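You operate a simulated robot arm through the tools that you are given. There is no shell and no other tool. Be economical: measure what you need, move in short steps, check, and stop when the job is done.

You run a simulated two-armed robot. Do the job below in one go: nothing can be reset, and whatever is moved stays where it is left.

JOB
Take the blue can with a white band from the right end of the bench with taps and put it on the top of the trial bench. Push the right bench drawer shut. Fetch the pink can with a valve cup from the top of the side bench and stand it on the top of the trial bench. Fetch the medium blue can with a crimped valve and stand it on the lower shelf of the side bench. Put the pink can with a spray button on the top of the side bench away on the top of the side table. Put the grey gauge in the small grey bin. Open the front right glass door of the near machine. The order is free. Set down upright: blue can with a white band, pink can with a valve cup, medium blue can with a crimped valve, pink can with a spray button, grey gauge.

Only the result counts: the job must be done as asked and must still hold three seconds after the hand-in. Knocking over, shifting, dropping, spilling or breaking anything else fails it.

ROBOT AND FRAMES
Two 7-joint arms with two-finger parallel grippers on one trunk, on a base that drives. Base frame: it is fixed to the floor where the robot stands at the start and does not move with it; the origin is under the middle of the robot, x ahead of it, y to its left, z up. Readings come in mm, rad, newtons and seconds.
The left shoulder is at the start at [28, 174, 1411], the right one opposite. With the tool pointing down near the work surface each hand reaches from about 100 to 540 mm from the robot's upright axis, wherever it stands, measured 20 degrees to its own side. Places, roughly: blue can with a white band (5x5x15 cm) [500, 200, 900]; front right glass door of the near machine [-2200, -2000, 1400]; grey gauge [-2250, -2750, 1250]; lower shelf of the side bench [500, -800, 200]; medium blue can with a crimped val (5x5x14 cm) [600, -600, 800]; pink can with a spray button (5x5x15 cm) [700, -1200, 800]; pink can with a valve cup (5x5x14 cm) [400, -500, 800]; right bench drawer [200, 200, 800]; small grey bin (20x15x14 cm) [600, -800, 800]; top of the side table [-2900, -200, 900]; top of the trial bench [-2100, 2500, 900]. Payload 3.6 kg a hand.
The tool frame of a hand sits at the grasp point between the pads (the TCP): z along the fingers, y along the line on which they close. The tips reach 30 mm beyond it. The gripper opens to 110 mm. The fingers are 20 mm wide and 10 mm thick; the gripper's body (48 by 112 mm) begins 55 mm behind the TCP.
Orientation is told as [roll, pitch, yaw] about the base's x, y, z axes, in that order, counted from this pose: with the fingers straight down and closing along the base's y, the tool's x points along the base's -x, its y along +y and its z along -z.

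CONTROLS
- The arms move only by the tool move_arm. It takes "left_deltas", "right_deltas" or both (then of equal length, played together; a hand with none holds still); each is a list of rows, each an object (a shift or turn left out is 0, a gripper value left out holds the last) with "linear": the shift along the base's x, y, z in mm, a list of three; "dr": the turn, a rotation vector about the base's x, y, z in rad, a list of three; "hand": the opening, from 0 (shut) to 1 (fully open). In form: [{"linear": [dx, dy, dz], "dr": [rx, ry, rz], "hand": hand}, ...]. A call has 1 to 12 rows; each row shifts and turns the commanded pose from where the row before left it. A row lasts 0.2 s, in which the tool goes at most 50 mm and 0.15 rad; a call with a longer step from one row to the next is refused whole, and so is a gripper value outside its range. Where a pose cannot be reached the arm comes as near as it can. A force on the tool above 40 N (or 10 N above the force at the start of the call, whichever is more), or a blocked arm, ends the call early, and 0.2 s more pass. The fingers move at their own pace (about 153 mm/s each) and stop on an object; they squeeze with about 24 N. The grip force told is the motor's: it shows also when the fingers shut on nothing. Time passes only in rows, and 0.2 s behind the last, so rows that do not move let the fingers close. The reply holds the time, the measured pose of the TCP, the force on the tool along the base axes, the opening and the grip force, in the units named above and with some noise, with the torque about the TCP (base axes, N m) and any sound that the robot's microphone picked up.
- Cameras (640 x 400 px; columns grow to the right, rows downward): "scene" is now at [81, -16, 1546.8]; the picture's right is [-0.26, -0.97, 0.00], its down [-0.86, 0.23, -0.45] and it looks along [0.44, -0.12, -0.89] (base axes); focal length 235 px, centre (320, 200). "left" rides on the left gripper at [73, -17, -103] in its tool frame; the picture's right is [0.23, 0.97, 0.00], its down [-0.76, 0.18, -0.62] and it looks along [-0.61, 0.14, 0.78] (tool axes); focal length 222 px, centre (320, 200). "right" rides on the right gripper at [72, 17, -103] in its tool frame; the picture's right is [-0.23, 0.97, 0.00], its down [-0.76, -0.18, -0.62] and it looks along [-0.61, -0.14, 0.78] (tool axes); focal length 222 px, centre (320, 200). There is no depth. A picture from a camera that has moved, and an enlarged one, comes with that camera's place and axes in the base frame and with its lens.
- capture(camera): a new picture of that camera. The clock stands still meanwhile.
- raise_lower(by): slides the trunk up (or, below 0, down) by that many mm; the arms and the scene camera ride with it, the base frame stays. It gives what a move gives, with no picture.
- steer(legs): drives the robot by 1 to 6 legs, each [ahead, left, turn to the left] in mm, mm and rad, along the robot's own axes; the way and the turn of a leg run together, so that a leg with both is an arc; at most 1500 mm and 3.142 rad a leg. The arms and the cameras ride along, it lands a little off, and it stops where it bumps. It gives what a move gives.
- aim_head(pan, tilt): turns the head with the scene camera to pan (to the left, within 1.501 rad either way) and tilt (down, from -0.506 to 1.204), counted from straight ahead of the robot. It gives what a move gives.
- inspect(camera, box): a new picture of the part [left, top, right, bottom] of that camera's present view, enlarged. The clock stands still meanwhile.
- close_job(): hands the job in; it is judged then, once.

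Work in short steps. Places have to be worked out from the pictures, the camera data and where the tool is seen: move nearer, look again, correct. Check each grasp and each placing, and mend what went wrong. You have 186 turns and 154 pictures in all, those below and enlarged ones among them. Open the grippers and draw the arms clear of the work before you hand the job in, unless the task says otherwise.

The tools are called after "Request:" by a JSON object that holds its "fn" and its "kwargs". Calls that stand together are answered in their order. move_arm: Moves the arms, as the interface text tells. Its arguments: {"type":"object","properties":{"left_deltas":{"type":"array"},"right_deltas":{"type":"array"}},"required":[]} The other tools are called the same way: raise_lower (by) slides the trunk up or down; steer (legs) drives the base; aim_head (pan, tilt) turns the head that bears the scene camera; capture (camera) takes a picture; inspect (camera, box) takes an enlarged picture of a part of a camera's view; close_job () hands the job in.

At the start:

```text
clock: 0.0
left_position: [410.8, 23.6, 1147.3]
left_orientation: [-0.003, 0.003, 0.003]
left_wrist_force: [-0.2, 0.0, 0.4]
left_moment: [-0.01, -0.01, 0.0]
left_finger_gap: 109.9
left_grasp_force: 0.1
right_position: [287.4, -198.1, 1206.1]
right_orientation: [0.001, 0.002, 0.001]
right_wrist_force: [0.0, 0.2, -0.2]
right_moment: [-0.03, 0.03, -0.02]
right_finger_gap: 110.0
right_grasp_force: 0.0
trunk travel left (down, up): [-525.0, 238.0]
robot x, y, heading: [0.1, 0.7, 0.002]
head pan, tilt: [-0.258, 1.101]
```

scene: 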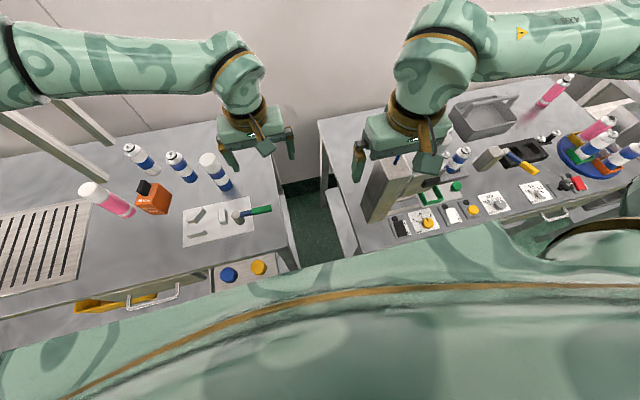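
right: 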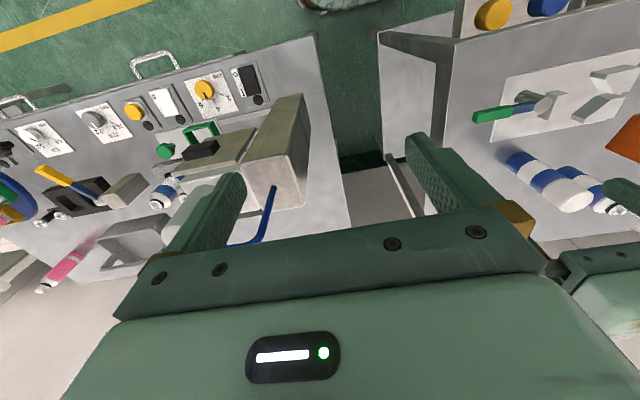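
left: 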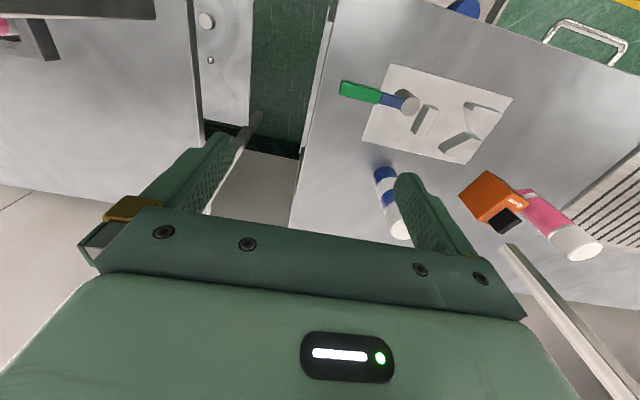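

I'll take enlarged looks at both benches to identify the cans.

Request:
{"fn": "inspect", "kwargs": {"camera": "scene", "box": [60, 120, 320, 300]}}

Request:
{"fn": "inspect", "kwargs": {"camera": "scene", "box": [340, 70, 640, 260]}}

```text
2.22 times, centred on (190, 210) of scene
camera zoom: at [81.0, -16.0, 1546.8], right [-0.26, -0.97, 0.0], down [-0.86, 0.23, -0.45], along [0.44, -0.12, -0.89], focal length 523 px, centre (609, 178)
```

zoom: 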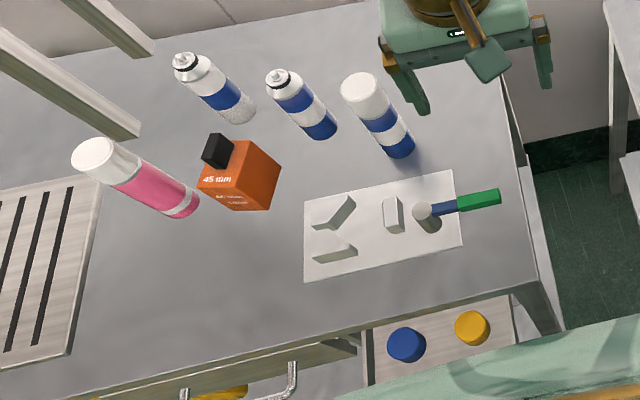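

```text
2.11 times, centred on (490, 165) of scene
camera zoom: at [81.0, -16.0, 1546.8], right [-0.26, -0.97, 0.0], down [-0.86, 0.23, -0.45], along [0.44, -0.12, -0.89], focal length 495 px, centre (-38, 274)
```

zoom: 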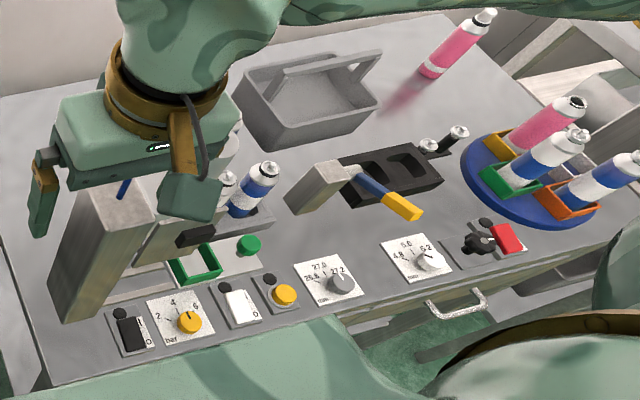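

Candidate for the blue can with white band is the capped one at about [555,185]. I turn the head to look at the surroundings, starting left.

Request:
{"fn": "aim_head", "kwargs": {"pan": 0.7, "tilt": 0.9}}

Request:
{"fn": "capture", "kwargs": {"camera": "scene"}}

Request:
{"fn": "aim_head", "kwargs": {"pan": -0.9, "tilt": 0.8}}

Request:
{"fn": "capture", "kwargs": {"camera": "scene"}}

```text
clock: 1.2
left_position: [411.4, 24.2, 1146.5]
left_orientation: [-0.003, 0.0, 0.003]
left_wrist_force: [0.2, -0.2, -0.5]
left_moment: [0.04, -0.01, 0.01]
left_finger_gap: 109.7
left_grasp_force: 0.0
right_position: [287.6, -199.1, 1207.2]
right_orientation: [-0.001, 0.001, 0.002]
right_wrist_force: [-0.7, 0.9, 0.8]
right_moment: [-0.02, -0.04, 0.03]
right_finger_gap: 109.9
right_grasp_force: 0.2
trunk travel left (down, up): [-525.0, 238.0]
robot x, y, heading: [-1.5, -1.5, 0.001]
head pan, tilt: [0.7, 0.901]
```

```text
148 pictures are left
camera scene: at [77.9, 48.7, 1560.7], right [0.64, -0.77, 0.0], down [-0.6, -0.5, -0.62], along [0.47, 0.4, -0.78], focal length 235 px, centre (320, 200)
```

scene: 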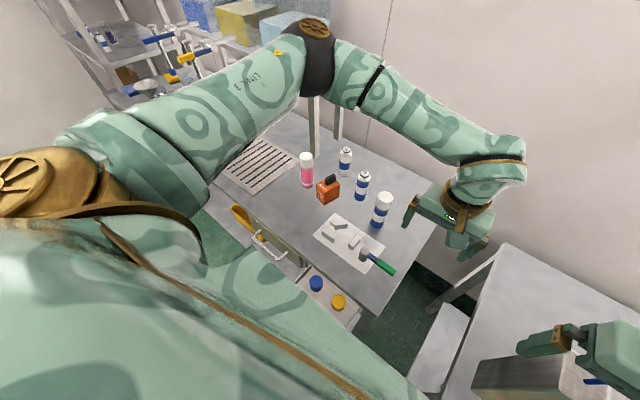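

```text
clock: 2.9
left_position: [411.3, 23.8, 1147.0]
left_orientation: [-0.002, 0.002, 0.001]
left_wrist_force: [-0.2, -0.9, -0.6]
left_moment: [-0.02, -0.02, 0.02]
left_finger_gap: 110.2
left_grasp_force: 0.0
right_position: [286.0, -199.4, 1207.5]
right_orientation: [-0.001, 0.001, 0.0]
right_wrist_force: [0.4, 0.3, -0.4]
right_moment: [-0.01, 0.02, 0.01]
right_finger_gap: 110.2
right_grasp_force: 0.0
trunk travel left (down, up): [-525.0, 238.0]
robot x, y, heading: [-1.5, 0.9, -0.001]
head pan, tilt: [-0.901, 0.799]
```

```text
147 pictures are left
camera scene: at [70.3, -63.0, 1568.6], right [-0.78, -0.62, 0.0], down [-0.45, 0.56, -0.7], along [0.43, -0.55, -0.72], focal length 235 px, centre (320, 200)
```

scene: 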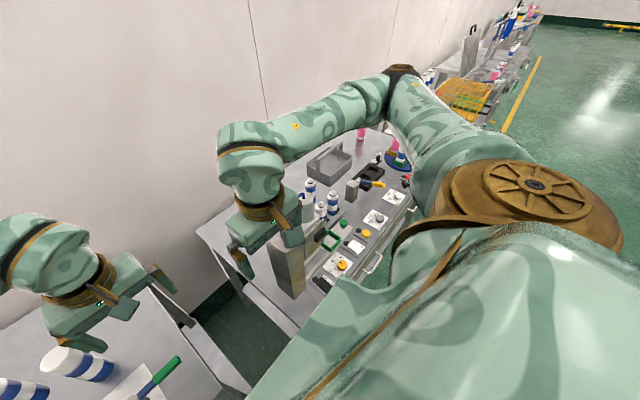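

The robot hides part of the view; I zoom in on the side bench and the tap bench from here.

Request:
{"fn": "inspect", "kwargs": {"camera": "scene", "box": [270, 120, 430, 290]}}

Request:
{"fn": "aim_head", "kwargs": {"pan": -1.45, "tilt": 0.2}}

Request:
{"fn": "capture", "kwargs": {"camera": "scene"}}

Request:
{"fn": "aim_head", "kwargs": {"pan": 1.45, "tilt": 0.2}}

Request:
{"fn": "capture", "kwargs": {"camera": "scene"}}

```text
2.35 times, centred on (350, 205) of scene
camera zoom: at [70.3, -63.0, 1568.6], right [-0.78, -0.62, 0.0], down [-0.45, 0.56, -0.7], along [0.43, -0.55, -0.72], focal length 554 px, centre (249, 188)
```

zoom: 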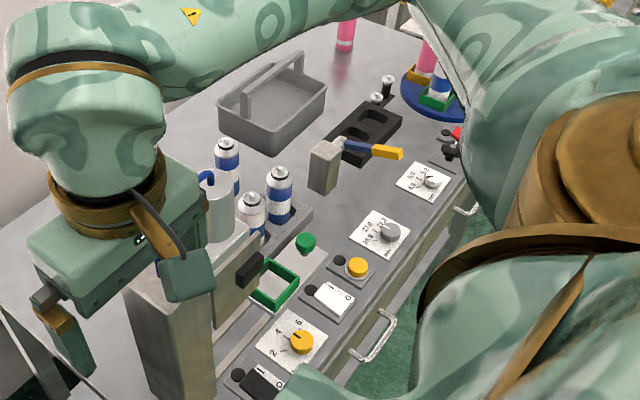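

```text
clock: 3.9
left_position: [411.4, 23.9, 1146.0]
left_orientation: [-0.001, 0.0, 0.003]
left_wrist_force: [0.0, -1.1, 0.0]
left_moment: [0.02, 0.0, -0.03]
left_finger_gap: 109.7
left_grasp_force: 0.0
right_position: [286.5, -197.3, 1207.5]
right_orientation: [0.0, 0.003, 0.0]
right_wrist_force: [-0.7, 0.0, -1.1]
right_moment: [0.01, -0.03, -0.01]
right_finger_gap: 110.1
right_grasp_force: 0.0
trunk travel left (down, up): [-525.0, 238.0]
robot x, y, heading: [3.7, 1.1, 0.0]
head pan, tilt: [-1.45, 0.201]
```

```text
145 pictures are left
camera scene: at [31.4, -92.4, 1622.2], right [-0.99, -0.12, 0.0], down [-0.02, 0.2, -0.98], along [0.12, -0.97, -0.2], focal length 235 px, centre (320, 200)
```

scene: 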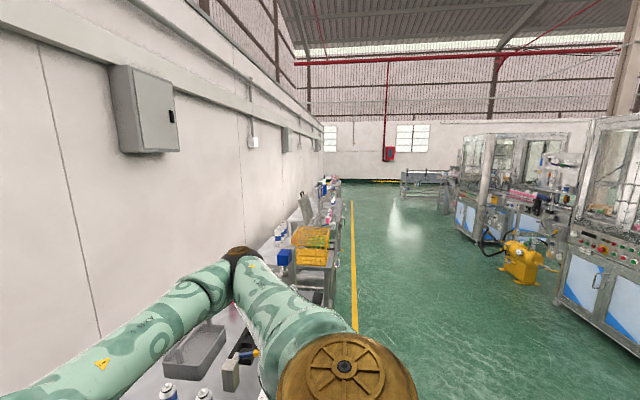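

```text
clock: 6.4
left_position: [411.9, 24.9, 1145.9]
left_orientation: [-0.001, 0.002, 0.004]
left_wrist_force: [-0.2, -0.4, 0.3]
left_moment: [0.01, 0.01, 0.01]
left_finger_gap: 109.6
left_grasp_force: 0.1
right_position: [286.8, -198.7, 1207.2]
right_orientation: [0.0, 0.003, -0.002]
right_wrist_force: [0.2, -0.2, -0.3]
right_moment: [-0.03, -0.02, 0.01]
right_finger_gap: 109.9
right_grasp_force: 0.1
trunk travel left (down, up): [-525.0, 238.0]
robot x, y, heading: [-0.1, -1.8, -0.007]
head pan, tilt: [1.45, 0.201]
```

```text
144 pictures are left
camera scene: at [31.4, 92.6, 1622.3], right [0.99, -0.12, 0.0], down [-0.02, -0.2, -0.98], along [0.12, 0.97, -0.2], focal length 235 px, centre (320, 200)
```

scene: 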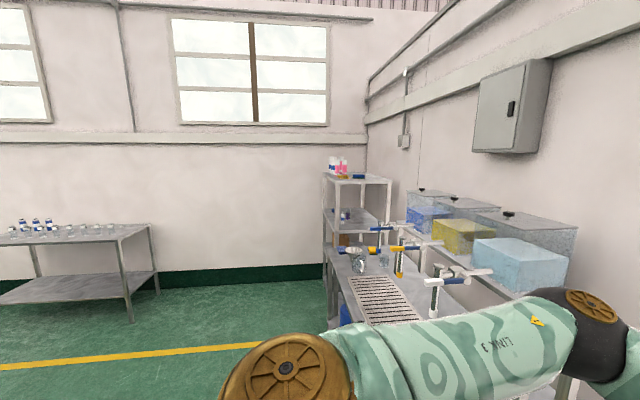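

I zoom in on the tap-bench front to identify the drawer.

Request:
{"fn": "aim_head", "kwargs": {"pan": 0.6, "tilt": 1.1}}

Request:
{"fn": "inspect", "kwargs": {"camera": "scene", "box": [200, 110, 440, 300]}}

```text
clock: 7.6
left_position: [411.2, 23.4, 1145.1]
left_orientation: [-0.002, 0.0, 0.004]
left_wrist_force: [-0.7, -0.5, -0.7]
left_moment: [0.0, 0.0, 0.0]
left_finger_gap: 110.0
left_grasp_force: 0.1
right_position: [287.0, -197.9, 1206.1]
right_orientation: [0.002, 0.0, -0.001]
right_wrist_force: [-0.3, -0.1, -1.1]
right_moment: [-0.03, -0.01, 0.01]
right_finger_gap: 110.0
right_grasp_force: 0.1
trunk travel left (down, up): [-525.0, 238.0]
robot x, y, heading: [1.9, -2.3, -0.003]
head pan, tilt: [0.6, 1.1]
```

```text
2.11 times, centred on (320, 205) of scene
camera zoom: at [72.2, 35.9, 1546.9], right [0.57, -0.82, 0.0], down [-0.73, -0.5, -0.45], along [0.37, 0.26, -0.89], focal length 495 px, centre (320, 190)
```

zoom: 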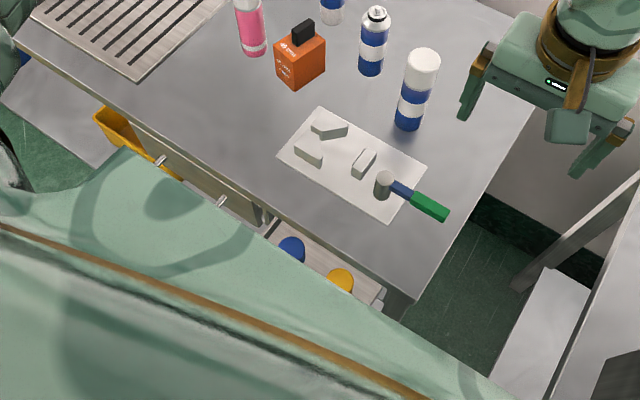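

The right drawer (with blue and yellow jars) stands open close to my body. I back off 400 mm to see it.

Request:
{"fn": "steer", "kwargs": {"legs": [[-400, 0, 0]]}}

Request:
{"fn": "aim_head", "kwargs": {"pan": 0.2, "tilt": 0.9}}

Request:
{"fn": "capture", "kwargs": {"camera": "scene"}}

Request:
{"fn": "aim_head", "kwargs": {"pan": -0.8, "tilt": 0.7}}

Request:
{"fn": "capture", "kwargs": {"camera": "scene"}}

```text
clock: 10.1
left_position: [11.4, 22.3, 1146.3]
left_orientation: [-0.001, 0.0, -0.002]
left_wrist_force: [-0.1, 0.5, 0.4]
left_moment: [0.02, 0.04, 0.02]
left_finger_gap: 110.0
left_grasp_force: 0.1
right_position: [-115.1, -199.3, 1206.9]
right_orientation: [-0.001, 0.003, -0.006]
right_wrist_force: [-0.3, -0.1, 0.1]
right_moment: [0.0, -0.02, 0.02]
right_finger_gap: 109.8
right_grasp_force: 0.1
trunk travel left (down, up): [-525.0, 238.0]
robot x, y, heading: [-399.2, 3.4, -0.007]
head pan, tilt: [0.6, 1.1]
```

```text
clock: 11.0
left_position: [10.6, 22.6, 1146.3]
left_orientation: [-0.001, 0.003, -0.002]
left_wrist_force: [-1.0, -0.3, 0.3]
left_moment: [-0.01, 0.0, 0.0]
left_finger_gap: 110.0
left_grasp_force: 0.1
right_position: [-114.3, -199.2, 1207.1]
right_orientation: [0.0, 0.001, -0.004]
right_wrist_force: [-0.5, -0.4, 0.9]
right_moment: [-0.01, -0.01, -0.03]
right_finger_gap: 109.9
right_grasp_force: 0.0
trunk travel left (down, up): [-525.0, 238.0]
robot x, y, heading: [-398.0, 2.2, 0.0]
head pan, tilt: [0.201, 0.901]
```

```text
142 pictures are left
camera scene: at [-305.9, 15.8, 1560.7], right [0.19, -0.98, 0.0], down [-0.77, -0.15, -0.62], along [0.61, 0.12, -0.78], focal length 235 px, centre (320, 200)
```

scene: 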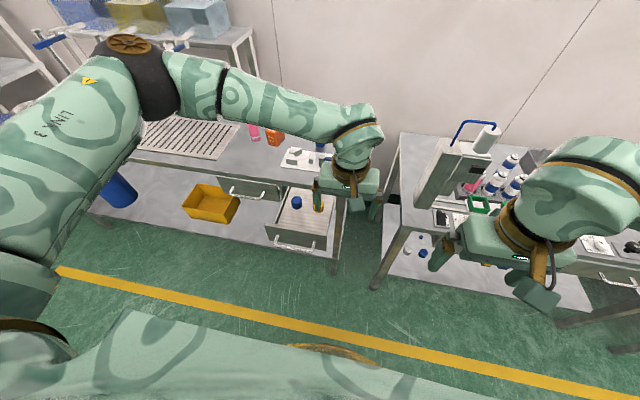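

```text
clock: 12.3
left_position: [10.2, 22.4, 1145.3]
left_orientation: [-0.002, 0.001, -0.002]
left_wrist_force: [-0.2, -0.5, -0.8]
left_moment: [-0.01, 0.0, 0.02]
left_finger_gap: 109.8
left_grasp_force: 0.0
right_position: [-114.7, -197.9, 1207.2]
right_orientation: [0.0, 0.001, -0.006]
right_wrist_force: [0.2, -0.7, -0.4]
right_moment: [0.04, 0.01, -0.03]
right_finger_gap: 110.0
right_grasp_force: 0.2
trunk travel left (down, up): [-525.0, 238.0]
robot x, y, heading: [-399.9, -2.8, -0.008]
head pan, tilt: [-0.799, 0.7]
```

```text
141 pictures are left
camera scene: at [-321.3, -60.1, 1576.9], right [-0.72, -0.69, 0.0], down [-0.45, 0.46, -0.76], along [0.53, -0.55, -0.64], focal length 235 px, centre (320, 200)
```

scene: 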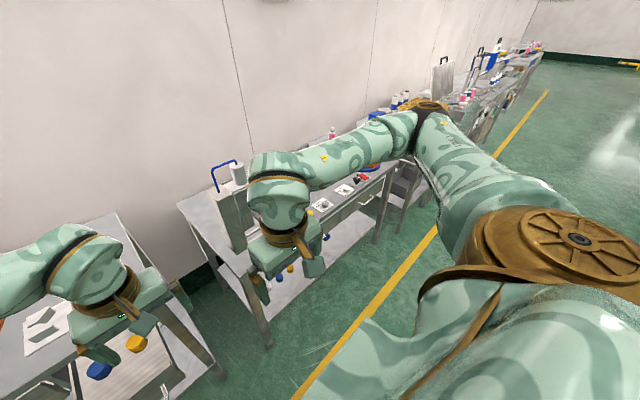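

I turn back and zoom in on the drawer and the side bench's left half.

Request:
{"fn": "aim_head", "kwargs": {"pan": -0.1, "tilt": 0.8}}

Request:
{"fn": "inspect", "kwargs": {"camera": "scene", "box": [120, 130, 300, 280]}}

Request:
{"fn": "inspect", "kwargs": {"camera": "scene", "box": [300, 110, 480, 260]}}

```text
clock: 13.3
left_position: [10.8, 22.6, 1146.0]
left_orientation: [-0.003, 0.002, -0.002]
left_wrist_force: [0.5, -1.1, 0.5]
left_moment: [0.0, 0.0, 0.0]
left_finger_gap: 110.3
left_grasp_force: 0.0
right_position: [-114.4, -199.2, 1207.2]
right_orientation: [0.001, 0.002, -0.005]
right_wrist_force: [0.6, -0.1, -0.5]
right_moment: [0.02, 0.02, -0.01]
right_finger_gap: 109.7
right_grasp_force: 0.1
trunk travel left (down, up): [-525.0, 238.0]
robot x, y, heading: [-397.0, 0.7, -0.004]
head pan, tilt: [-0.099, 0.799]
```

```text
2.67 times, centred on (210, 205) of scene
camera zoom: at [-300.0, -7.5, 1568.6], right [-0.11, -0.99, 0.0], down [-0.71, 0.08, -0.7], along [0.69, -0.07, -0.72], focal length 628 px, centre (613, 187)
```

zoom: 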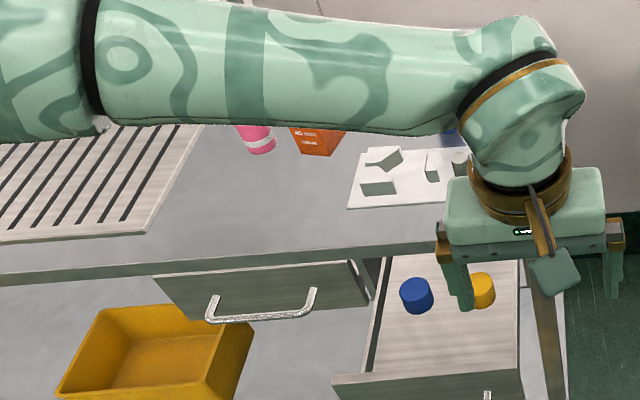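

```text
2.67 times, centred on (390, 185) of scene
camera zoom: at [-300.0, -7.5, 1568.6], right [-0.11, -0.99, 0.0], down [-0.71, 0.08, -0.7], along [0.69, -0.07, -0.72], focal length 628 px, centre (133, 240)
```

zoom: 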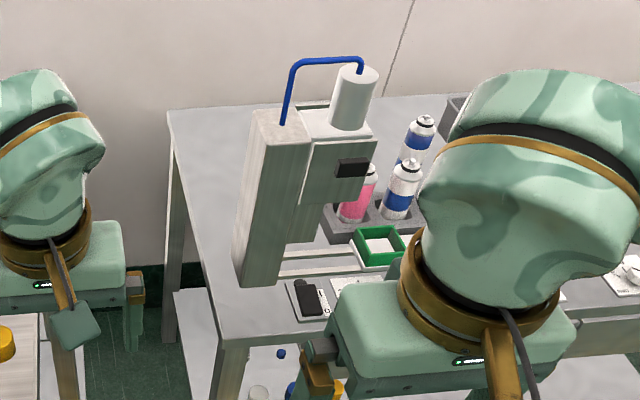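

The right drawer handle is about [72,175,780], ~200 mm out. I close the left hand and draw it back and to the left, then drive nearer.

Request:
{"fn": "move_arm", "kwargs": {"left_deltas": [{"linear": [-40, 30, 0], "hand": 0}, {"linear": [-40, 30, 0]}, {"linear": [-40, 30, 0]}, {"linear": [-40, 30, 0]}, {"linear": [-30, 31, 0]}]}}

Request:
{"fn": "steer", "kwargs": {"legs": [[180, 0, 0]]}}

Request:
{"fn": "capture", "kwargs": {"camera": "left"}}

Request:
{"fn": "aim_head", "kwargs": {"pan": 0.3, "tilt": 1.0}}

Request:
{"fn": "capture", "kwargs": {"camera": "scene"}}

```text
clock: 14.5
left_position: [-157.5, 167.4, 1136.8]
left_orientation: [-0.002, 0.004, -0.002]
left_wrist_force: [-0.5, -0.1, -1.0]
left_moment: [-0.03, -0.03, -0.04]
left_finger_gap: 0.2
left_grasp_force: 23.7
left hand out of reach, approached as far as the arm can: row 5
right_position: [-115.3, -198.4, 1206.7]
right_orientation: [-0.001, 0.002, -0.006]
right_wrist_force: [0.1, 0.6, 0.1]
right_moment: [0.0, 0.0, 0.03]
right_finger_gap: 109.6
right_grasp_force: 0.0
trunk travel left (down, up): [-525.0, 238.0]
robot x, y, heading: [-400.7, 3.5, -0.005]
head pan, tilt: [-0.099, 0.799]
```

```text
clock: 16.0
left_position: [21.7, 166.8, 1136.7]
left_orientation: [0.0, 0.004, 0.001]
left_wrist_force: [0.2, 0.2, 0.4]
left_moment: [-0.01, 0.0, -0.01]
left_finger_gap: 0.1
left_grasp_force: 23.3
right_position: [64.1, -198.1, 1206.9]
right_orientation: [-0.001, 0.002, -0.003]
right_wrist_force: [0.7, 0.3, -0.7]
right_moment: [0.02, 0.02, 0.01]
right_finger_gap: 109.8
right_grasp_force: 0.0
trunk travel left (down, up): [-525.0, 238.0]
robot x, y, heading: [-222.9, -0.1, -0.004]
head pan, tilt: [-0.099, 0.799]
```

```text
138 pictures are left
camera left: at [-49.7, 148.9, 1240.2], right [-0.23, 0.97, 0.0], down [0.76, 0.18, 0.62], along [0.6, 0.14, -0.78], focal length 222 px, centre (320, 200)
```

left: 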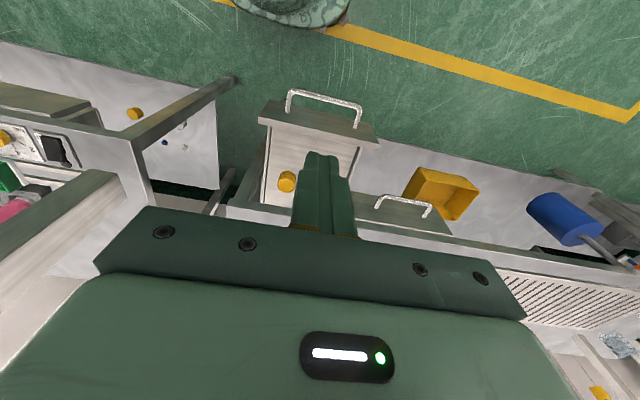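

```text
clock: 16.9
left_position: [21.1, 166.0, 1137.3]
left_orientation: [0.0, 0.004, 0.0]
left_wrist_force: [-0.1, 0.7, 0.3]
left_moment: [-0.01, 0.01, -0.01]
left_finger_gap: 0.2
left_grasp_force: 23.6
right_position: [63.0, -198.8, 1207.1]
right_orientation: [0.0, 0.001, -0.005]
right_wrist_force: [0.2, 0.7, 0.4]
right_moment: [-0.01, 0.02, -0.01]
right_finger_gap: 110.1
right_grasp_force: 0.1
trunk travel left (down, up): [-525.0, 238.0]
robot x, y, heading: [-220.0, 1.6, -0.004]
head pan, tilt: [0.3, 1.0]
```

```text
137 pictures are left
camera scene: at [-135.4, 20.7, 1553.6], right [0.29, -0.96, 0.0], down [-0.8, -0.25, -0.54], along [0.52, 0.16, -0.84], focal length 235 px, centre (320, 200)
```

scene: 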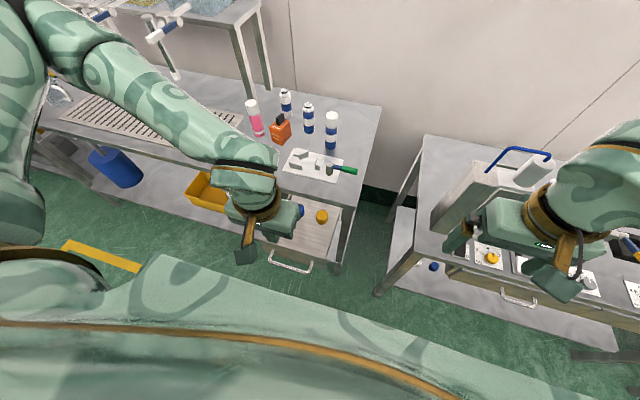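

Handle is around [50–80,185,780]. I drive back 70 mm, lower the closed left hand, and check.

Request:
{"fn": "steer", "kwargs": {"legs": [[-70, 0, 0]]}}

Request:
{"fn": "move_arm", "kwargs": {"left_deltas": [{"linear": [0, 5, -45]}, {"linear": [0, 5, -45]}, {"linear": [0, 5, -45]}, {"linear": [0, 5, -45]}, {"linear": [0, 0, -45]}, {"linear": [0, 0, -45]}]}}

Request:
{"fn": "capture", "kwargs": {"camera": "left"}}

Request:
{"fn": "capture", "kwargs": {"camera": "scene"}}

```text
clock: 17.9
left_position: [-49.4, 166.5, 1137.0]
left_orientation: [-0.001, 0.004, -0.001]
left_wrist_force: [-0.7, -0.5, 0.1]
left_moment: [0.0, -0.05, -0.01]
left_finger_gap: 0.5
left_grasp_force: 23.8
right_position: [-6.6, -198.2, 1206.5]
right_orientation: [0.001, 0.001, -0.003]
right_wrist_force: [-0.1, -0.7, -0.5]
right_moment: [-0.01, -0.04, 0.02]
right_finger_gap: 109.7
right_grasp_force: 0.2
trunk travel left (down, up): [-525.0, 238.0]
robot x, y, heading: [-291.7, -0.7, -0.006]
head pan, tilt: [0.3, 1.0]
```

```text
clock: 19.3
left_position: [-47.3, 184.9, 864.0]
left_orientation: [0.001, 0.004, -0.002]
left_wrist_force: [0.7, -1.2, 0.4]
left_moment: [0.03, -0.03, 0.02]
left_finger_gap: 0.4
left_grasp_force: 24.1
right_position: [-5.2, -198.3, 1207.0]
right_orientation: [0.0, 0.002, -0.004]
right_wrist_force: [-0.2, -0.7, 0.5]
right_moment: [-0.04, 0.02, -0.03]
right_finger_gap: 110.3
right_grasp_force: 0.1
trunk travel left (down, up): [-525.0, 238.0]
robot x, y, heading: [-290.4, 0.5, -0.001]
head pan, tilt: [0.3, 1.0]
```

```text
136 pictures are left
camera left: at [-118.9, 169.4, 967.0], right [-0.23, 0.97, 0.0], down [0.76, 0.18, 0.62], along [0.6, 0.14, -0.78], focal length 222 px, centre (320, 200)
```

left: 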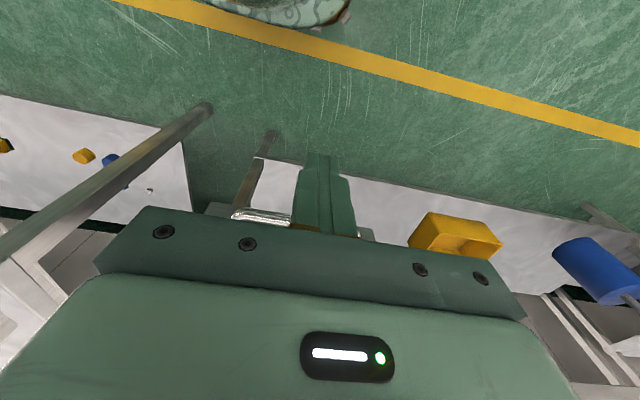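

```text
135 pictures are left
camera scene: at [-203.6, 21.1, 1553.5], right [0.29, -0.96, 0.0], down [-0.81, -0.25, -0.54], along [0.52, 0.16, -0.84], focal length 235 px, centre (320, 200)
```

scene: 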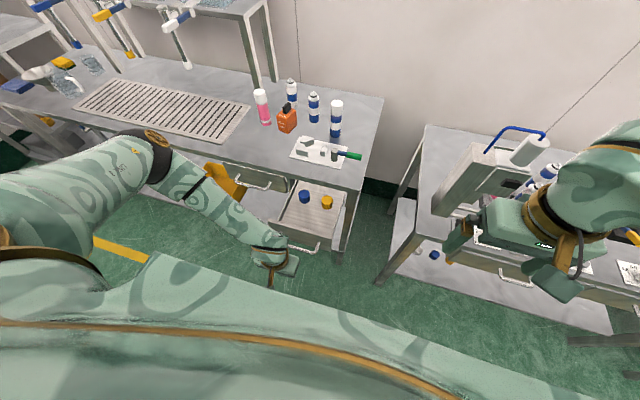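

Handle at x≈66, z≈780, spanning y≈105–250. I lower to z 780 and advance until contact.

Request:
{"fn": "move_arm", "kwargs": {"left_deltas": [{"linear": [0, -5, -42]}, {"linear": [0, -5, -42]}, {"linear": [30, 0, 0]}, {"linear": [30, 0, 0]}, {"linear": [25, 0, 0]}, {"linear": [25, 0, 0]}, {"linear": [25, 0, 0]}, {"linear": [25, 0, 0]}]}}

Request:
{"fn": "capture", "kwargs": {"camera": "scene"}}

Request:
{"fn": "capture", "kwargs": {"camera": "left"}}

```text
clock: 21.1
left_position: [111.0, 175.6, 782.3]
left_orientation: [0.001, 0.003, -0.003]
left_wrist_force: [0.3, -0.2, 0.2]
left_moment: [0.01, 0.0, -0.01]
left_finger_gap: 0.1
left_grasp_force: 24.0
right_position: [-5.3, -199.5, 1206.6]
right_orientation: [0.001, 0.003, -0.003]
right_wrist_force: [0.3, 0.2, -0.2]
right_moment: [0.03, 0.02, 0.06]
right_finger_gap: 109.8
right_grasp_force: 0.0
trunk travel left (down, up): [-525.0, 238.0]
robot x, y, heading: [-292.7, -2.2, -0.003]
head pan, tilt: [0.3, 1.0]
```

```text
134 pictures are left
camera scene: at [-203.6, 20.6, 1553.5], right [0.29, -0.96, 0.0], down [-0.81, -0.24, -0.54], along [0.52, 0.16, -0.84], focal length 235 px, centre (320, 200)
```

scene: 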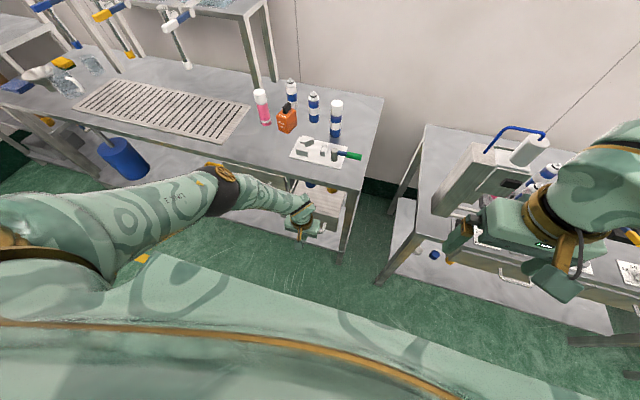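

```text
133 pictures are left
camera left: at [39.3, 159.8, 885.7], right [-0.23, 0.97, 0.0], down [0.76, 0.18, 0.62], along [0.6, 0.14, -0.78], focal length 222 px, centre (320, 200)
```

left: 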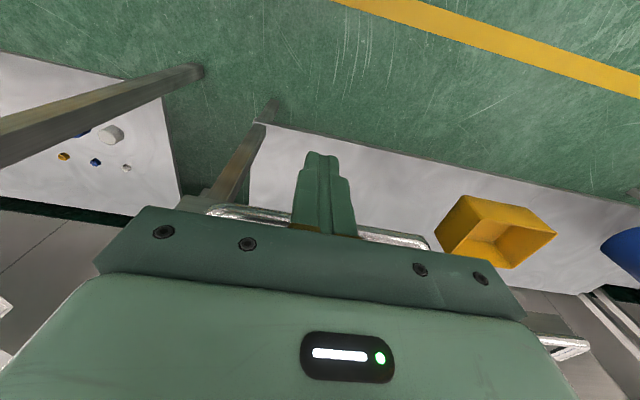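

The drawer follows (handle now ≈[125,175,795]). I drive ahead 90 mm pushing, then finish with the arm until it stops.

Request:
{"fn": "steer", "kwargs": {"legs": [[90, 0, 0]]}}

Request:
{"fn": "move_arm", "kwargs": {"left_deltas": [{"linear": [15, 0, 0]}, {"linear": [15, 0, 0]}, {"linear": [10, 0, 0]}, {"linear": [10, 0, 0]}, {"linear": [10, 0, 0]}, {"linear": [10, 0, 0]}, {"linear": [10, 0, 0]}]}}

Request:
{"fn": "capture", "kwargs": {"camera": "scene"}}

Request:
{"fn": "capture", "kwargs": {"camera": "left"}}

```text
clock: 22.2
left_position: [198.7, 176.9, 782.7]
left_orientation: [0.0, 0.005, -0.002]
left_wrist_force: [-0.5, 0.7, 0.5]
left_moment: [-0.02, 0.01, 0.02]
left_finger_gap: 0.2
left_grasp_force: 23.5
right_position: [83.7, -198.9, 1206.4]
right_orientation: [0.0, 0.003, -0.004]
right_wrist_force: [0.1, 0.7, 0.5]
right_moment: [-0.02, 0.02, 0.0]
right_finger_gap: 109.8
right_grasp_force: 0.0
trunk travel left (down, up): [-525.0, 238.0]
robot x, y, heading: [-203.3, 2.6, 0.001]
head pan, tilt: [0.3, 1.0]
```

```text
clock: 23.8
left_position: [230.3, 176.2, 783.0]
left_orientation: [0.001, 0.01, 0.0]
left_wrist_force: [-30.5, 4.8, -14.6]
left_moment: [-0.05, -0.01, 0.19]
left_finger_gap: 0.0
left_grasp_force: 23.3
left hand out of reach, approached as far as the arm can: row 3, 4, 5, 6, 7
right_position: [79.4, -198.8, 1207.6]
right_orientation: [0.0, 0.0, -0.003]
right_wrist_force: [-0.3, -1.0, 0.3]
right_moment: [0.0, -0.03, -0.02]
right_finger_gap: 109.9
right_grasp_force: 0.1
trunk travel left (down, up): [-525.0, 238.0]
robot x, y, heading: [-201.1, -2.7, -0.002]
head pan, tilt: [0.3, 1.0]
```

```text
132 pictures are left
camera scene: at [-119.3, 21.7, 1553.5], right [0.29, -0.96, 0.0], down [-0.8, -0.25, -0.54], along [0.52, 0.16, -0.84], focal length 235 px, centre (320, 200)
```

scene: 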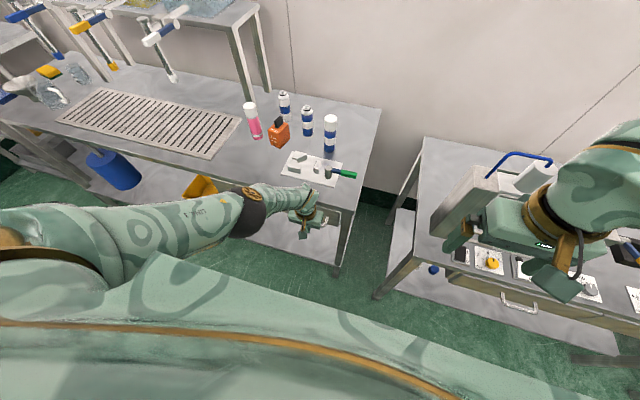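

```text
131 pictures are left
camera left: at [158.8, 159.4, 886.6], right [-0.23, 0.97, 0.0], down [0.77, 0.18, 0.62], along [0.6, 0.14, -0.79], focal length 222 px, centre (320, 200)
```

left: 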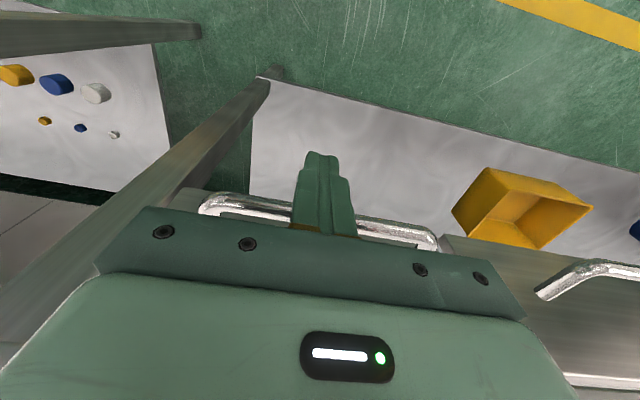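

A 30 N force along x suggests it's shut or close. I drive 20 mm more to verify with the force.

Request:
{"fn": "steer", "kwargs": {"legs": [[20, 0, 0]]}}

Request:
{"fn": "inspect", "kwargs": {"camera": "scene", "box": [180, 150, 380, 275]}}

```text
clock: 24.6
left_position: [229.6, 174.7, 779.8]
left_orientation: [0.0, 0.029, 0.002]
left_wrist_force: [-6.1, 2.8, 2.4]
left_moment: [-0.07, -0.09, 0.07]
left_finger_gap: 0.2
left_grasp_force: 24.1
right_position: [87.3, -198.6, 1207.3]
right_orientation: [0.003, 0.002, -0.004]
right_wrist_force: [-0.5, 0.1, -0.6]
right_moment: [0.03, 0.04, 0.0]
right_finger_gap: 110.1
right_grasp_force: 0.0
trunk travel left (down, up): [-525.0, 238.0]
robot x, y, heading: [-196.6, -1.0, -0.003]
head pan, tilt: [0.3, 1.0]
stopped in leg 1: the force on the tool passed its limit at 54 N (the readings are from after the stop); the commanded pose is now the measured one
```

```text
3.20 times, centred on (280, 212) of scene
camera zoom: at [-111.3, 20.3, 1553.6], right [0.29, -0.96, 0.0], down [-0.8, -0.25, -0.54], along [0.52, 0.16, -0.84], focal length 753 px, centre (448, 160)
```

zoom: 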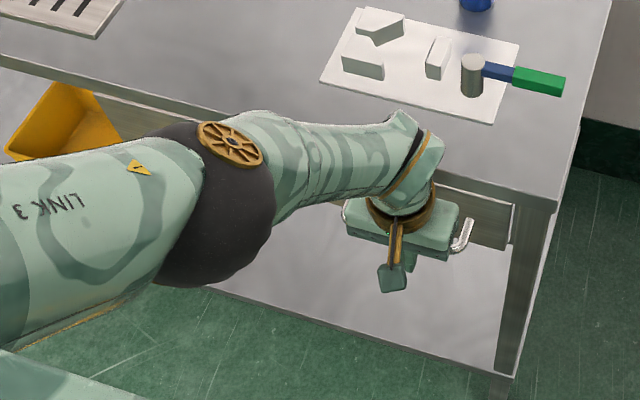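

Drawer is shut (54 N stop). I back away and lift the left hand.

Request:
{"fn": "steer", "kwargs": {"legs": [[-80, 0, 0]]}}

Request:
{"fn": "move_arm", "kwargs": {"left_deltas": [{"linear": [0, 0, 45]}, {"linear": [0, 0, 45]}, {"linear": [0, 0, 45]}, {"linear": [0, 0, 45]}, {"linear": [0, 0, 45]}, {"linear": [0, 0, 45]}, {"linear": [0, 0, 45]}, {"linear": [0, 0, 35], "hand": 1}]}}

Request:
{"fn": "aim_head", "kwargs": {"pan": 0.2, "tilt": 0.9}}

Request:
{"fn": "inspect", "kwargs": {"camera": "scene", "box": [200, 100, 440, 250]}}

```text
clock: 25.6
left_position: [151.5, 173.7, 779.7]
left_orientation: [-0.002, 0.024, 0.002]
left_wrist_force: [0.3, -0.3, -0.1]
left_moment: [-0.03, 0.01, 0.01]
left_finger_gap: 0.1
left_grasp_force: 24.0
right_position: [6.9, -198.5, 1207.2]
right_orientation: [0.0, 0.001, -0.004]
right_wrist_force: [-0.7, 0.1, 0.0]
right_moment: [0.0, 0.01, 0.0]
right_finger_gap: 109.9
right_grasp_force: 0.1
trunk travel left (down, up): [-525.0, 238.0]
robot x, y, heading: [-274.9, 2.4, -0.008]
head pan, tilt: [0.3, 1.0]
```

```text
clock: 27.4
left_position: [150.5, 174.4, 1129.2]
left_orientation: [-0.001, 0.025, 0.001]
left_wrist_force: [-1.2, 0.2, -0.1]
left_moment: [0.0, -0.01, -0.02]
left_finger_gap: 109.8
left_grasp_force: 0.1
right_position: [8.8, -198.8, 1206.4]
right_orientation: [0.0, 0.001, -0.005]
right_wrist_force: [0.1, 0.7, -0.8]
right_moment: [-0.01, 0.02, 0.01]
right_finger_gap: 109.9
right_grasp_force: 0.1
trunk travel left (down, up): [-525.0, 238.0]
robot x, y, heading: [-274.7, -2.1, -0.007]
head pan, tilt: [0.3, 1.0]
```

```text
clock: 28.1
left_position: [151.3, 173.8, 1128.3]
left_orientation: [-0.003, 0.026, 0.001]
left_wrist_force: [-0.4, 0.3, 0.7]
left_moment: [0.02, 0.02, -0.01]
left_finger_gap: 109.8
left_grasp_force: 0.1
right_position: [9.0, -199.5, 1206.5]
right_orientation: [-0.001, 0.001, -0.004]
right_wrist_force: [-0.8, -0.7, 0.2]
right_moment: [-0.02, -0.04, 0.03]
right_finger_gap: 110.3
right_grasp_force: 0.0
trunk travel left (down, up): [-525.0, 238.0]
robot x, y, heading: [-275.1, 0.5, -0.007]
head pan, tilt: [0.201, 0.901]
```

```text
2.67 times, centred on (320, 175) of scene
camera zoom: at [-182.0, 15.4, 1560.7], right [0.2, -0.98, 0.0], down [-0.77, -0.15, -0.62], along [0.61, 0.12, -0.78], focal length 628 px, centre (320, 267)
```

zoom: 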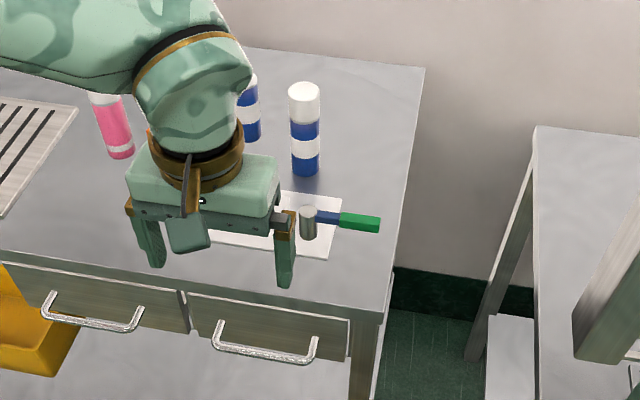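

Triangulation gives the bench top z≈900 and the can at ≈[517,174], top ≈1050. I tuck the right hand a little back (filler column nearby), then drive ahead 300 mm and look with the left camera.

Request:
{"fn": "move_arm", "kwargs": {"right_deltas": [{"linear": [-40, 0, 30]}, {"linear": [-30, 0, 30]}], "left_deltas": [{"linear": [0, 0, 20], "dr": [0, -0.025, 0], "hand": 1}, {"linear": [0, 0, 0]}]}}

Request:
{"fn": "steer", "kwargs": {"legs": [[300, 0, 0]]}}

Request:
{"fn": "capture", "kwargs": {"camera": "left"}}

Request:
{"fn": "aim_head", "kwargs": {"pan": 0.15, "tilt": 0.9}}

Request:
{"fn": "capture", "kwargs": {"camera": "scene"}}

```text
clock: 28.7
left_position: [151.4, 176.2, 1149.5]
left_orientation: [-0.003, -0.001, 0.001]
left_wrist_force: [0.1, -0.1, -0.2]
left_moment: [-0.02, 0.0, -0.02]
left_finger_gap: 109.9
left_grasp_force: 0.0
right_position: [-17.8, -189.4, 1273.9]
right_orientation: [0.0, 0.004, -0.003]
right_wrist_force: [-0.9, 0.3, -0.8]
right_moment: [-0.01, 0.02, -0.02]
right_finger_gap: 110.0
right_grasp_force: 0.1
right hand out of reach, approached as far as the arm can: row 1, 2
trunk travel left (down, up): [-525.0, 238.0]
robot x, y, heading: [-276.7, -0.9, -0.005]
head pan, tilt: [0.201, 0.901]
```

```text
clock: 30.7
left_position: [456.9, 173.0, 1150.6]
left_orientation: [-0.001, -0.001, 0.0]
left_wrist_force: [0.4, -1.0, 0.4]
left_moment: [0.03, 0.06, 0.02]
left_finger_gap: 110.0
left_grasp_force: 0.0
right_position: [286.7, -191.4, 1274.2]
right_orientation: [0.001, 0.005, -0.004]
right_wrist_force: [0.0, 0.3, 0.4]
right_moment: [-0.01, 0.01, 0.01]
right_finger_gap: 110.0
right_grasp_force: 0.1
trunk travel left (down, up): [-525.0, 238.0]
robot x, y, heading: [28.1, -2.3, -0.004]
head pan, tilt: [0.201, 0.901]
```

```text
128 pictures are left
camera left: at [384.6, 156.5, 1252.3], right [-0.23, 0.97, 0.0], down [0.76, 0.18, 0.62], along [0.61, 0.14, -0.78], focal length 222 px, centre (320, 200)
```

left: 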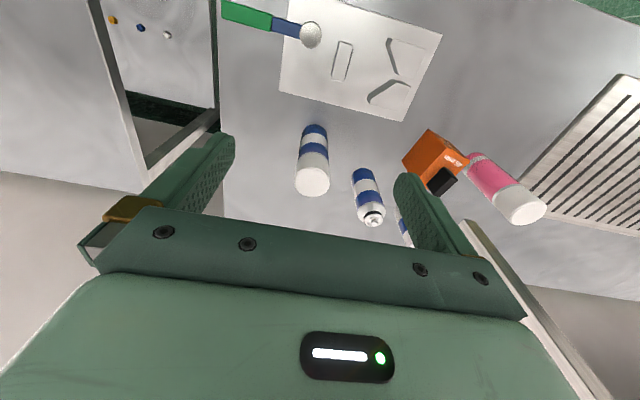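

```text
clock: 31.4
left_position: [456.7, 172.6, 1149.4]
left_orientation: [-0.001, 0.0, 0.002]
left_wrist_force: [0.3, 0.2, -0.4]
left_moment: [0.02, 0.0, 0.02]
left_finger_gap: 110.0
left_grasp_force: 0.1
right_position: [285.6, -191.1, 1274.6]
right_orientation: [0.001, 0.006, -0.002]
right_wrist_force: [0.6, -1.0, 0.5]
right_moment: [0.01, -0.01, 0.02]
right_finger_gap: 109.8
right_grasp_force: 0.1
trunk travel left (down, up): [-525.0, 238.0]
robot x, y, heading: [28.5, -2.0, -0.004]
head pan, tilt: [0.15, 0.901]
```

```text
127 pictures are left
camera scene: at [123.7, 10.2, 1560.7], right [0.15, -0.99, 0.0], down [-0.78, -0.11, -0.62], along [0.61, 0.09, -0.78], focal length 235 px, centre (320, 200)
```

scene: 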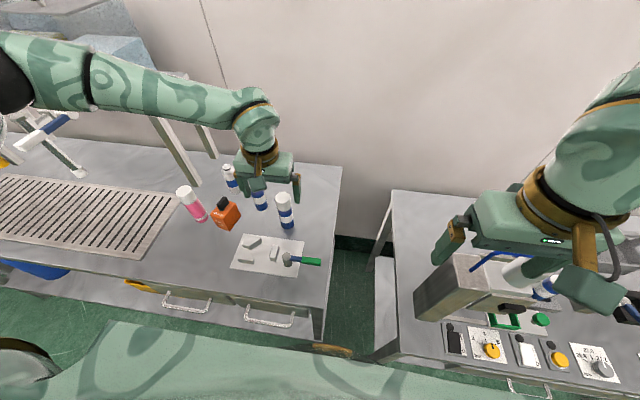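

Can fixed at [520,179], bench 900, top 1050. I move above it, descend to z 1005 and close.

Request:
{"fn": "move_arm", "kwargs": {"left_deltas": [{"linear": [32, 3, 0], "hand": 0.75}, {"linear": [31, 3, 0]}, {"linear": [0, 0, -40]}, {"linear": [0, 0, -40]}, {"linear": [0, 0, -40]}, {"linear": [0, 0, -25]}, {"linear": [0, 0, 0]}]}}

Request:
{"fn": "capture", "kwargs": {"camera": "left"}}

Request:
{"fn": "inspect", "kwargs": {"camera": "scene", "box": [180, 130, 360, 290]}}

```text
clock: 33.0
left_position: [518.8, 178.5, 1006.1]
left_orientation: [-0.001, -0.001, 0.003]
left_wrist_force: [-0.6, -0.4, 0.5]
left_moment: [0.0, -0.01, 0.0]
left_finger_gap: 82.5
left_grasp_force: 0.0
right_position: [286.6, -191.4, 1273.9]
right_orientation: [0.001, 0.004, -0.004]
right_wrist_force: [-0.2, -0.2, 0.7]
right_moment: [0.0, -0.01, 0.01]
right_finger_gap: 109.9
right_grasp_force: 0.1
trunk travel left (down, up): [-525.0, 238.0]
robot x, y, heading: [26.0, -2.7, -0.005]
head pan, tilt: [0.15, 0.901]
```

```text
126 pictures are left
camera left: at [447.2, 162.2, 1107.7], right [-0.23, 0.97, 0.0], down [0.76, 0.18, 0.62], along [0.61, 0.14, -0.78], focal length 222 px, centre (320, 200)
```

left: 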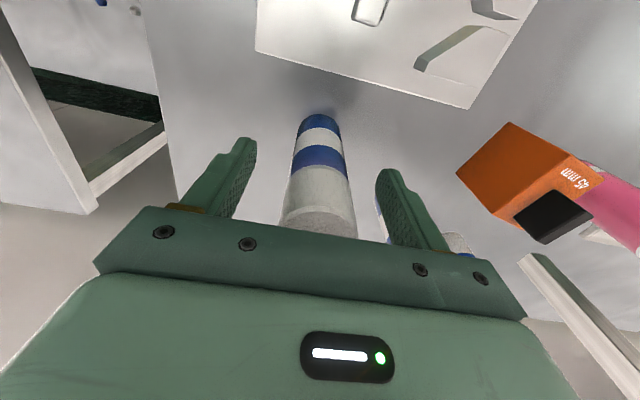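

```text
2.50 times, centred on (270, 210) of scene
camera zoom: at [123.0, 10.1, 1560.7], right [0.14, -0.99, 0.0], down [-0.78, -0.11, -0.62], along [0.61, 0.09, -0.78], focal length 588 px, centre (445, 175)
```

zoom: 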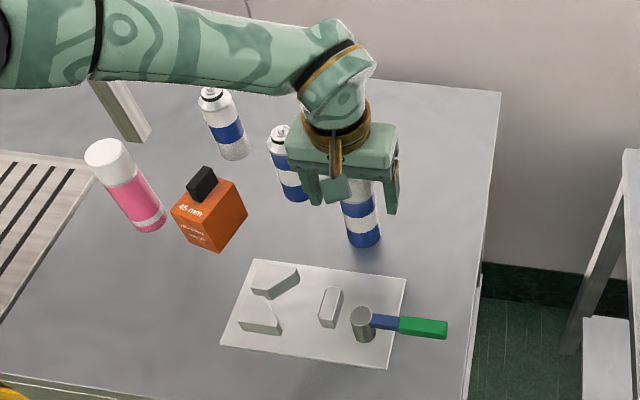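

The can sits between the fingers. I close and lift.

Request:
{"fn": "move_arm", "kwargs": {"left_deltas": [{"hand": 0}, {"hand": 0}, {"hand": 0}, {"linear": [0, 0, 30]}, {"linear": [0, 0, 40]}, {"linear": [0, 0, 40]}, {"linear": [0, 0, 40]}, {"linear": [0, 0, 0]}]}}

Request:
{"fn": "capture", "kwargs": {"camera": "left"}}

```text
clock: 34.8
left_position: [518.2, 178.3, 1154.4]
left_orientation: [-0.002, 0.0, 0.001]
left_wrist_force: [0.0, 0.6, -0.6]
left_moment: [0.03, 0.02, 0.0]
left_finger_gap: 0.1
left_grasp_force: 24.0
right_position: [285.9, -191.4, 1273.9]
right_orientation: [0.001, 0.004, -0.002]
right_wrist_force: [-0.1, -0.2, 0.7]
right_moment: [-0.02, 0.03, 0.0]
right_finger_gap: 110.2
right_grasp_force: 0.1
trunk travel left (down, up): [-525.0, 238.0]
robot x, y, heading: [30.5, -0.1, -0.008]
head pan, tilt: [0.15, 0.901]
```

```text
124 pictures are left
camera left: at [447.1, 162.3, 1257.7], right [-0.23, 0.97, 0.0], down [0.76, 0.18, 0.62], along [0.61, 0.14, -0.78], focal length 222 px, centre (320, 200)
```

left: 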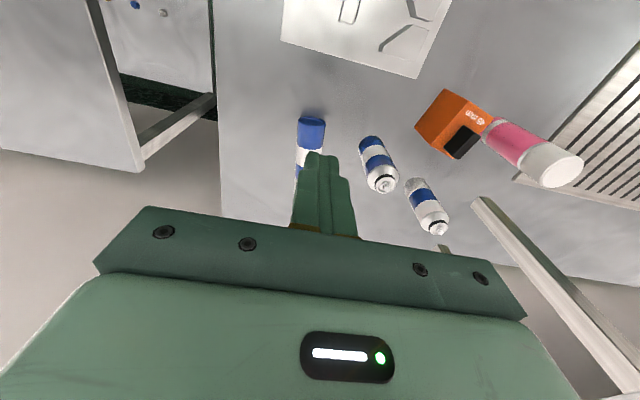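

The fingers closed on nothing; the can seems to have slid forward. I check from the scene camera.

Request:
{"fn": "inspect", "kwargs": {"camera": "scene", "box": [180, 130, 360, 290]}}

Request:
{"fn": "inspect", "kwargs": {"camera": "left", "box": [240, 60, 460, 240]}}

```text
2.50 times, centred on (270, 210) of scene
camera zoom: at [123.5, 10.3, 1560.6], right [0.14, -0.99, 0.0], down [-0.78, -0.11, -0.62], along [0.61, 0.09, -0.78], focal length 588 px, centre (445, 175)
```

zoom: 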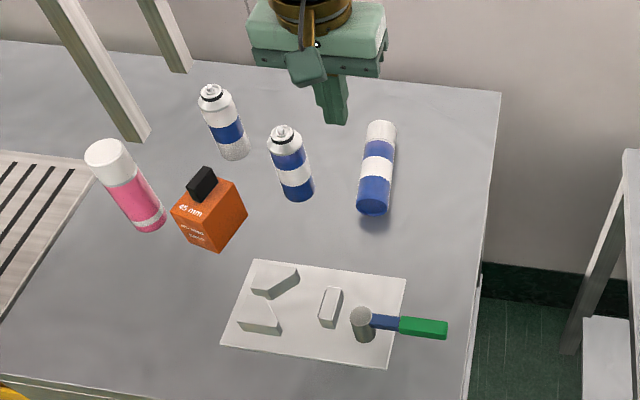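

```text
2.22 times, centred on (350, 150) of left
camera zoom: at [447.1, 162.3, 1257.7], right [-0.23, 0.97, 0.0], down [0.76, 0.18, 0.62], along [0.61, 0.14, -0.78], focal length 494 px, centre (253, 311)
```

zoom: 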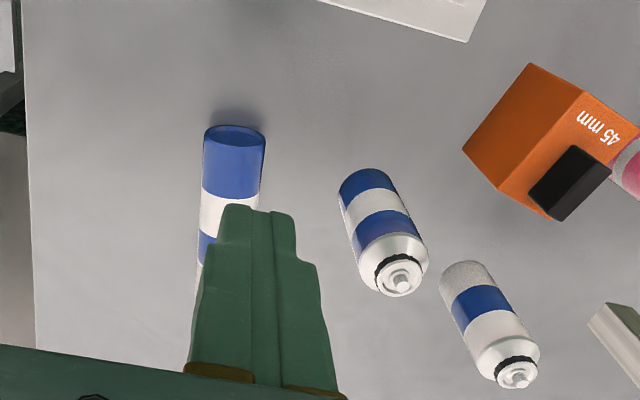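

The can was tipped (it lies with base toward me, axis ≈[582,181]→[725,202]); bench is really ≈855. I lift the right hand clear and try driving 100 mm closer to regrasp it.

Request:
{"fn": "move_arm", "kwargs": {"right_deltas": [{"linear": [0, 10, 40]}, {"linear": [0, 10, 40]}, {"linear": [0, 10, 40]}]}}

Request:
{"fn": "steer", "kwargs": {"legs": [[90, 0, 0]]}}

Request:
{"fn": "capture", "kwargs": {"camera": "left"}}

Request:
{"fn": "capture", "kwargs": {"camera": "scene"}}

```text
clock: 35.6
left_position: [518.0, 180.2, 1153.0]
left_orientation: [-0.004, 0.0, 0.002]
left_wrist_force: [-0.4, -0.1, 1.3]
left_moment: [0.01, 0.01, 0.01]
left_finger_gap: 0.0
left_grasp_force: 24.0
right_position: [287.1, -161.0, 1394.4]
right_orientation: [0.0, 0.004, -0.005]
right_wrist_force: [-0.5, 0.0, 0.1]
right_moment: [0.01, 0.0, -0.02]
right_finger_gap: 110.0
right_grasp_force: 0.0
trunk travel left (down, up): [-525.0, 238.0]
robot x, y, heading: [29.3, -0.2, -0.005]
head pan, tilt: [0.15, 0.901]
```

```text
clock: 36.5
left_position: [528.3, 179.6, 1153.8]
left_orientation: [-0.001, 0.0, 0.004]
left_wrist_force: [0.2, -0.6, 0.4]
left_moment: [-0.03, 0.01, 0.01]
left_finger_gap: 0.1
left_grasp_force: 24.5
right_position: [299.3, -162.2, 1394.1]
right_orientation: [-0.002, 0.005, 0.0]
right_wrist_force: [-0.9, 0.7, 0.2]
right_moment: [-0.03, 0.0, 0.01]
right_finger_gap: 109.9
right_grasp_force: 0.0
trunk travel left (down, up): [-525.0, 238.0]
robot x, y, heading: [36.0, -3.4, -0.001]
head pan, tilt: [0.15, 0.901]
stopped in leg 1: the robot was blocked; the commanded pose is now the measured one
```

```text
121 pictures are left
camera left: at [457.0, 162.3, 1257.1], right [-0.23, 0.97, 0.0], down [0.76, 0.18, 0.62], along [0.61, 0.14, -0.78], focal length 222 px, centre (320, 200)
```

left: 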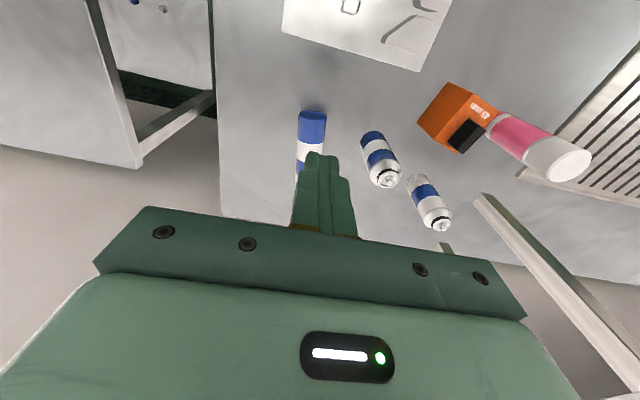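

```text
120 pictures are left
camera scene: at [133.6, 9.5, 1560.6], right [0.15, -0.99, 0.0], down [-0.78, -0.12, -0.62], along [0.61, 0.09, -0.78], focal length 235 px, centre (320, 200)
```

scene: 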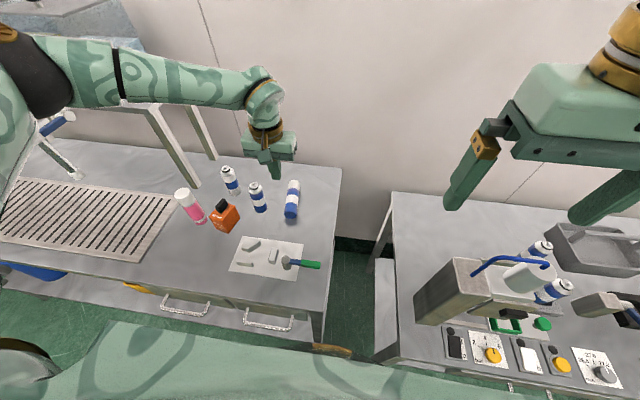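

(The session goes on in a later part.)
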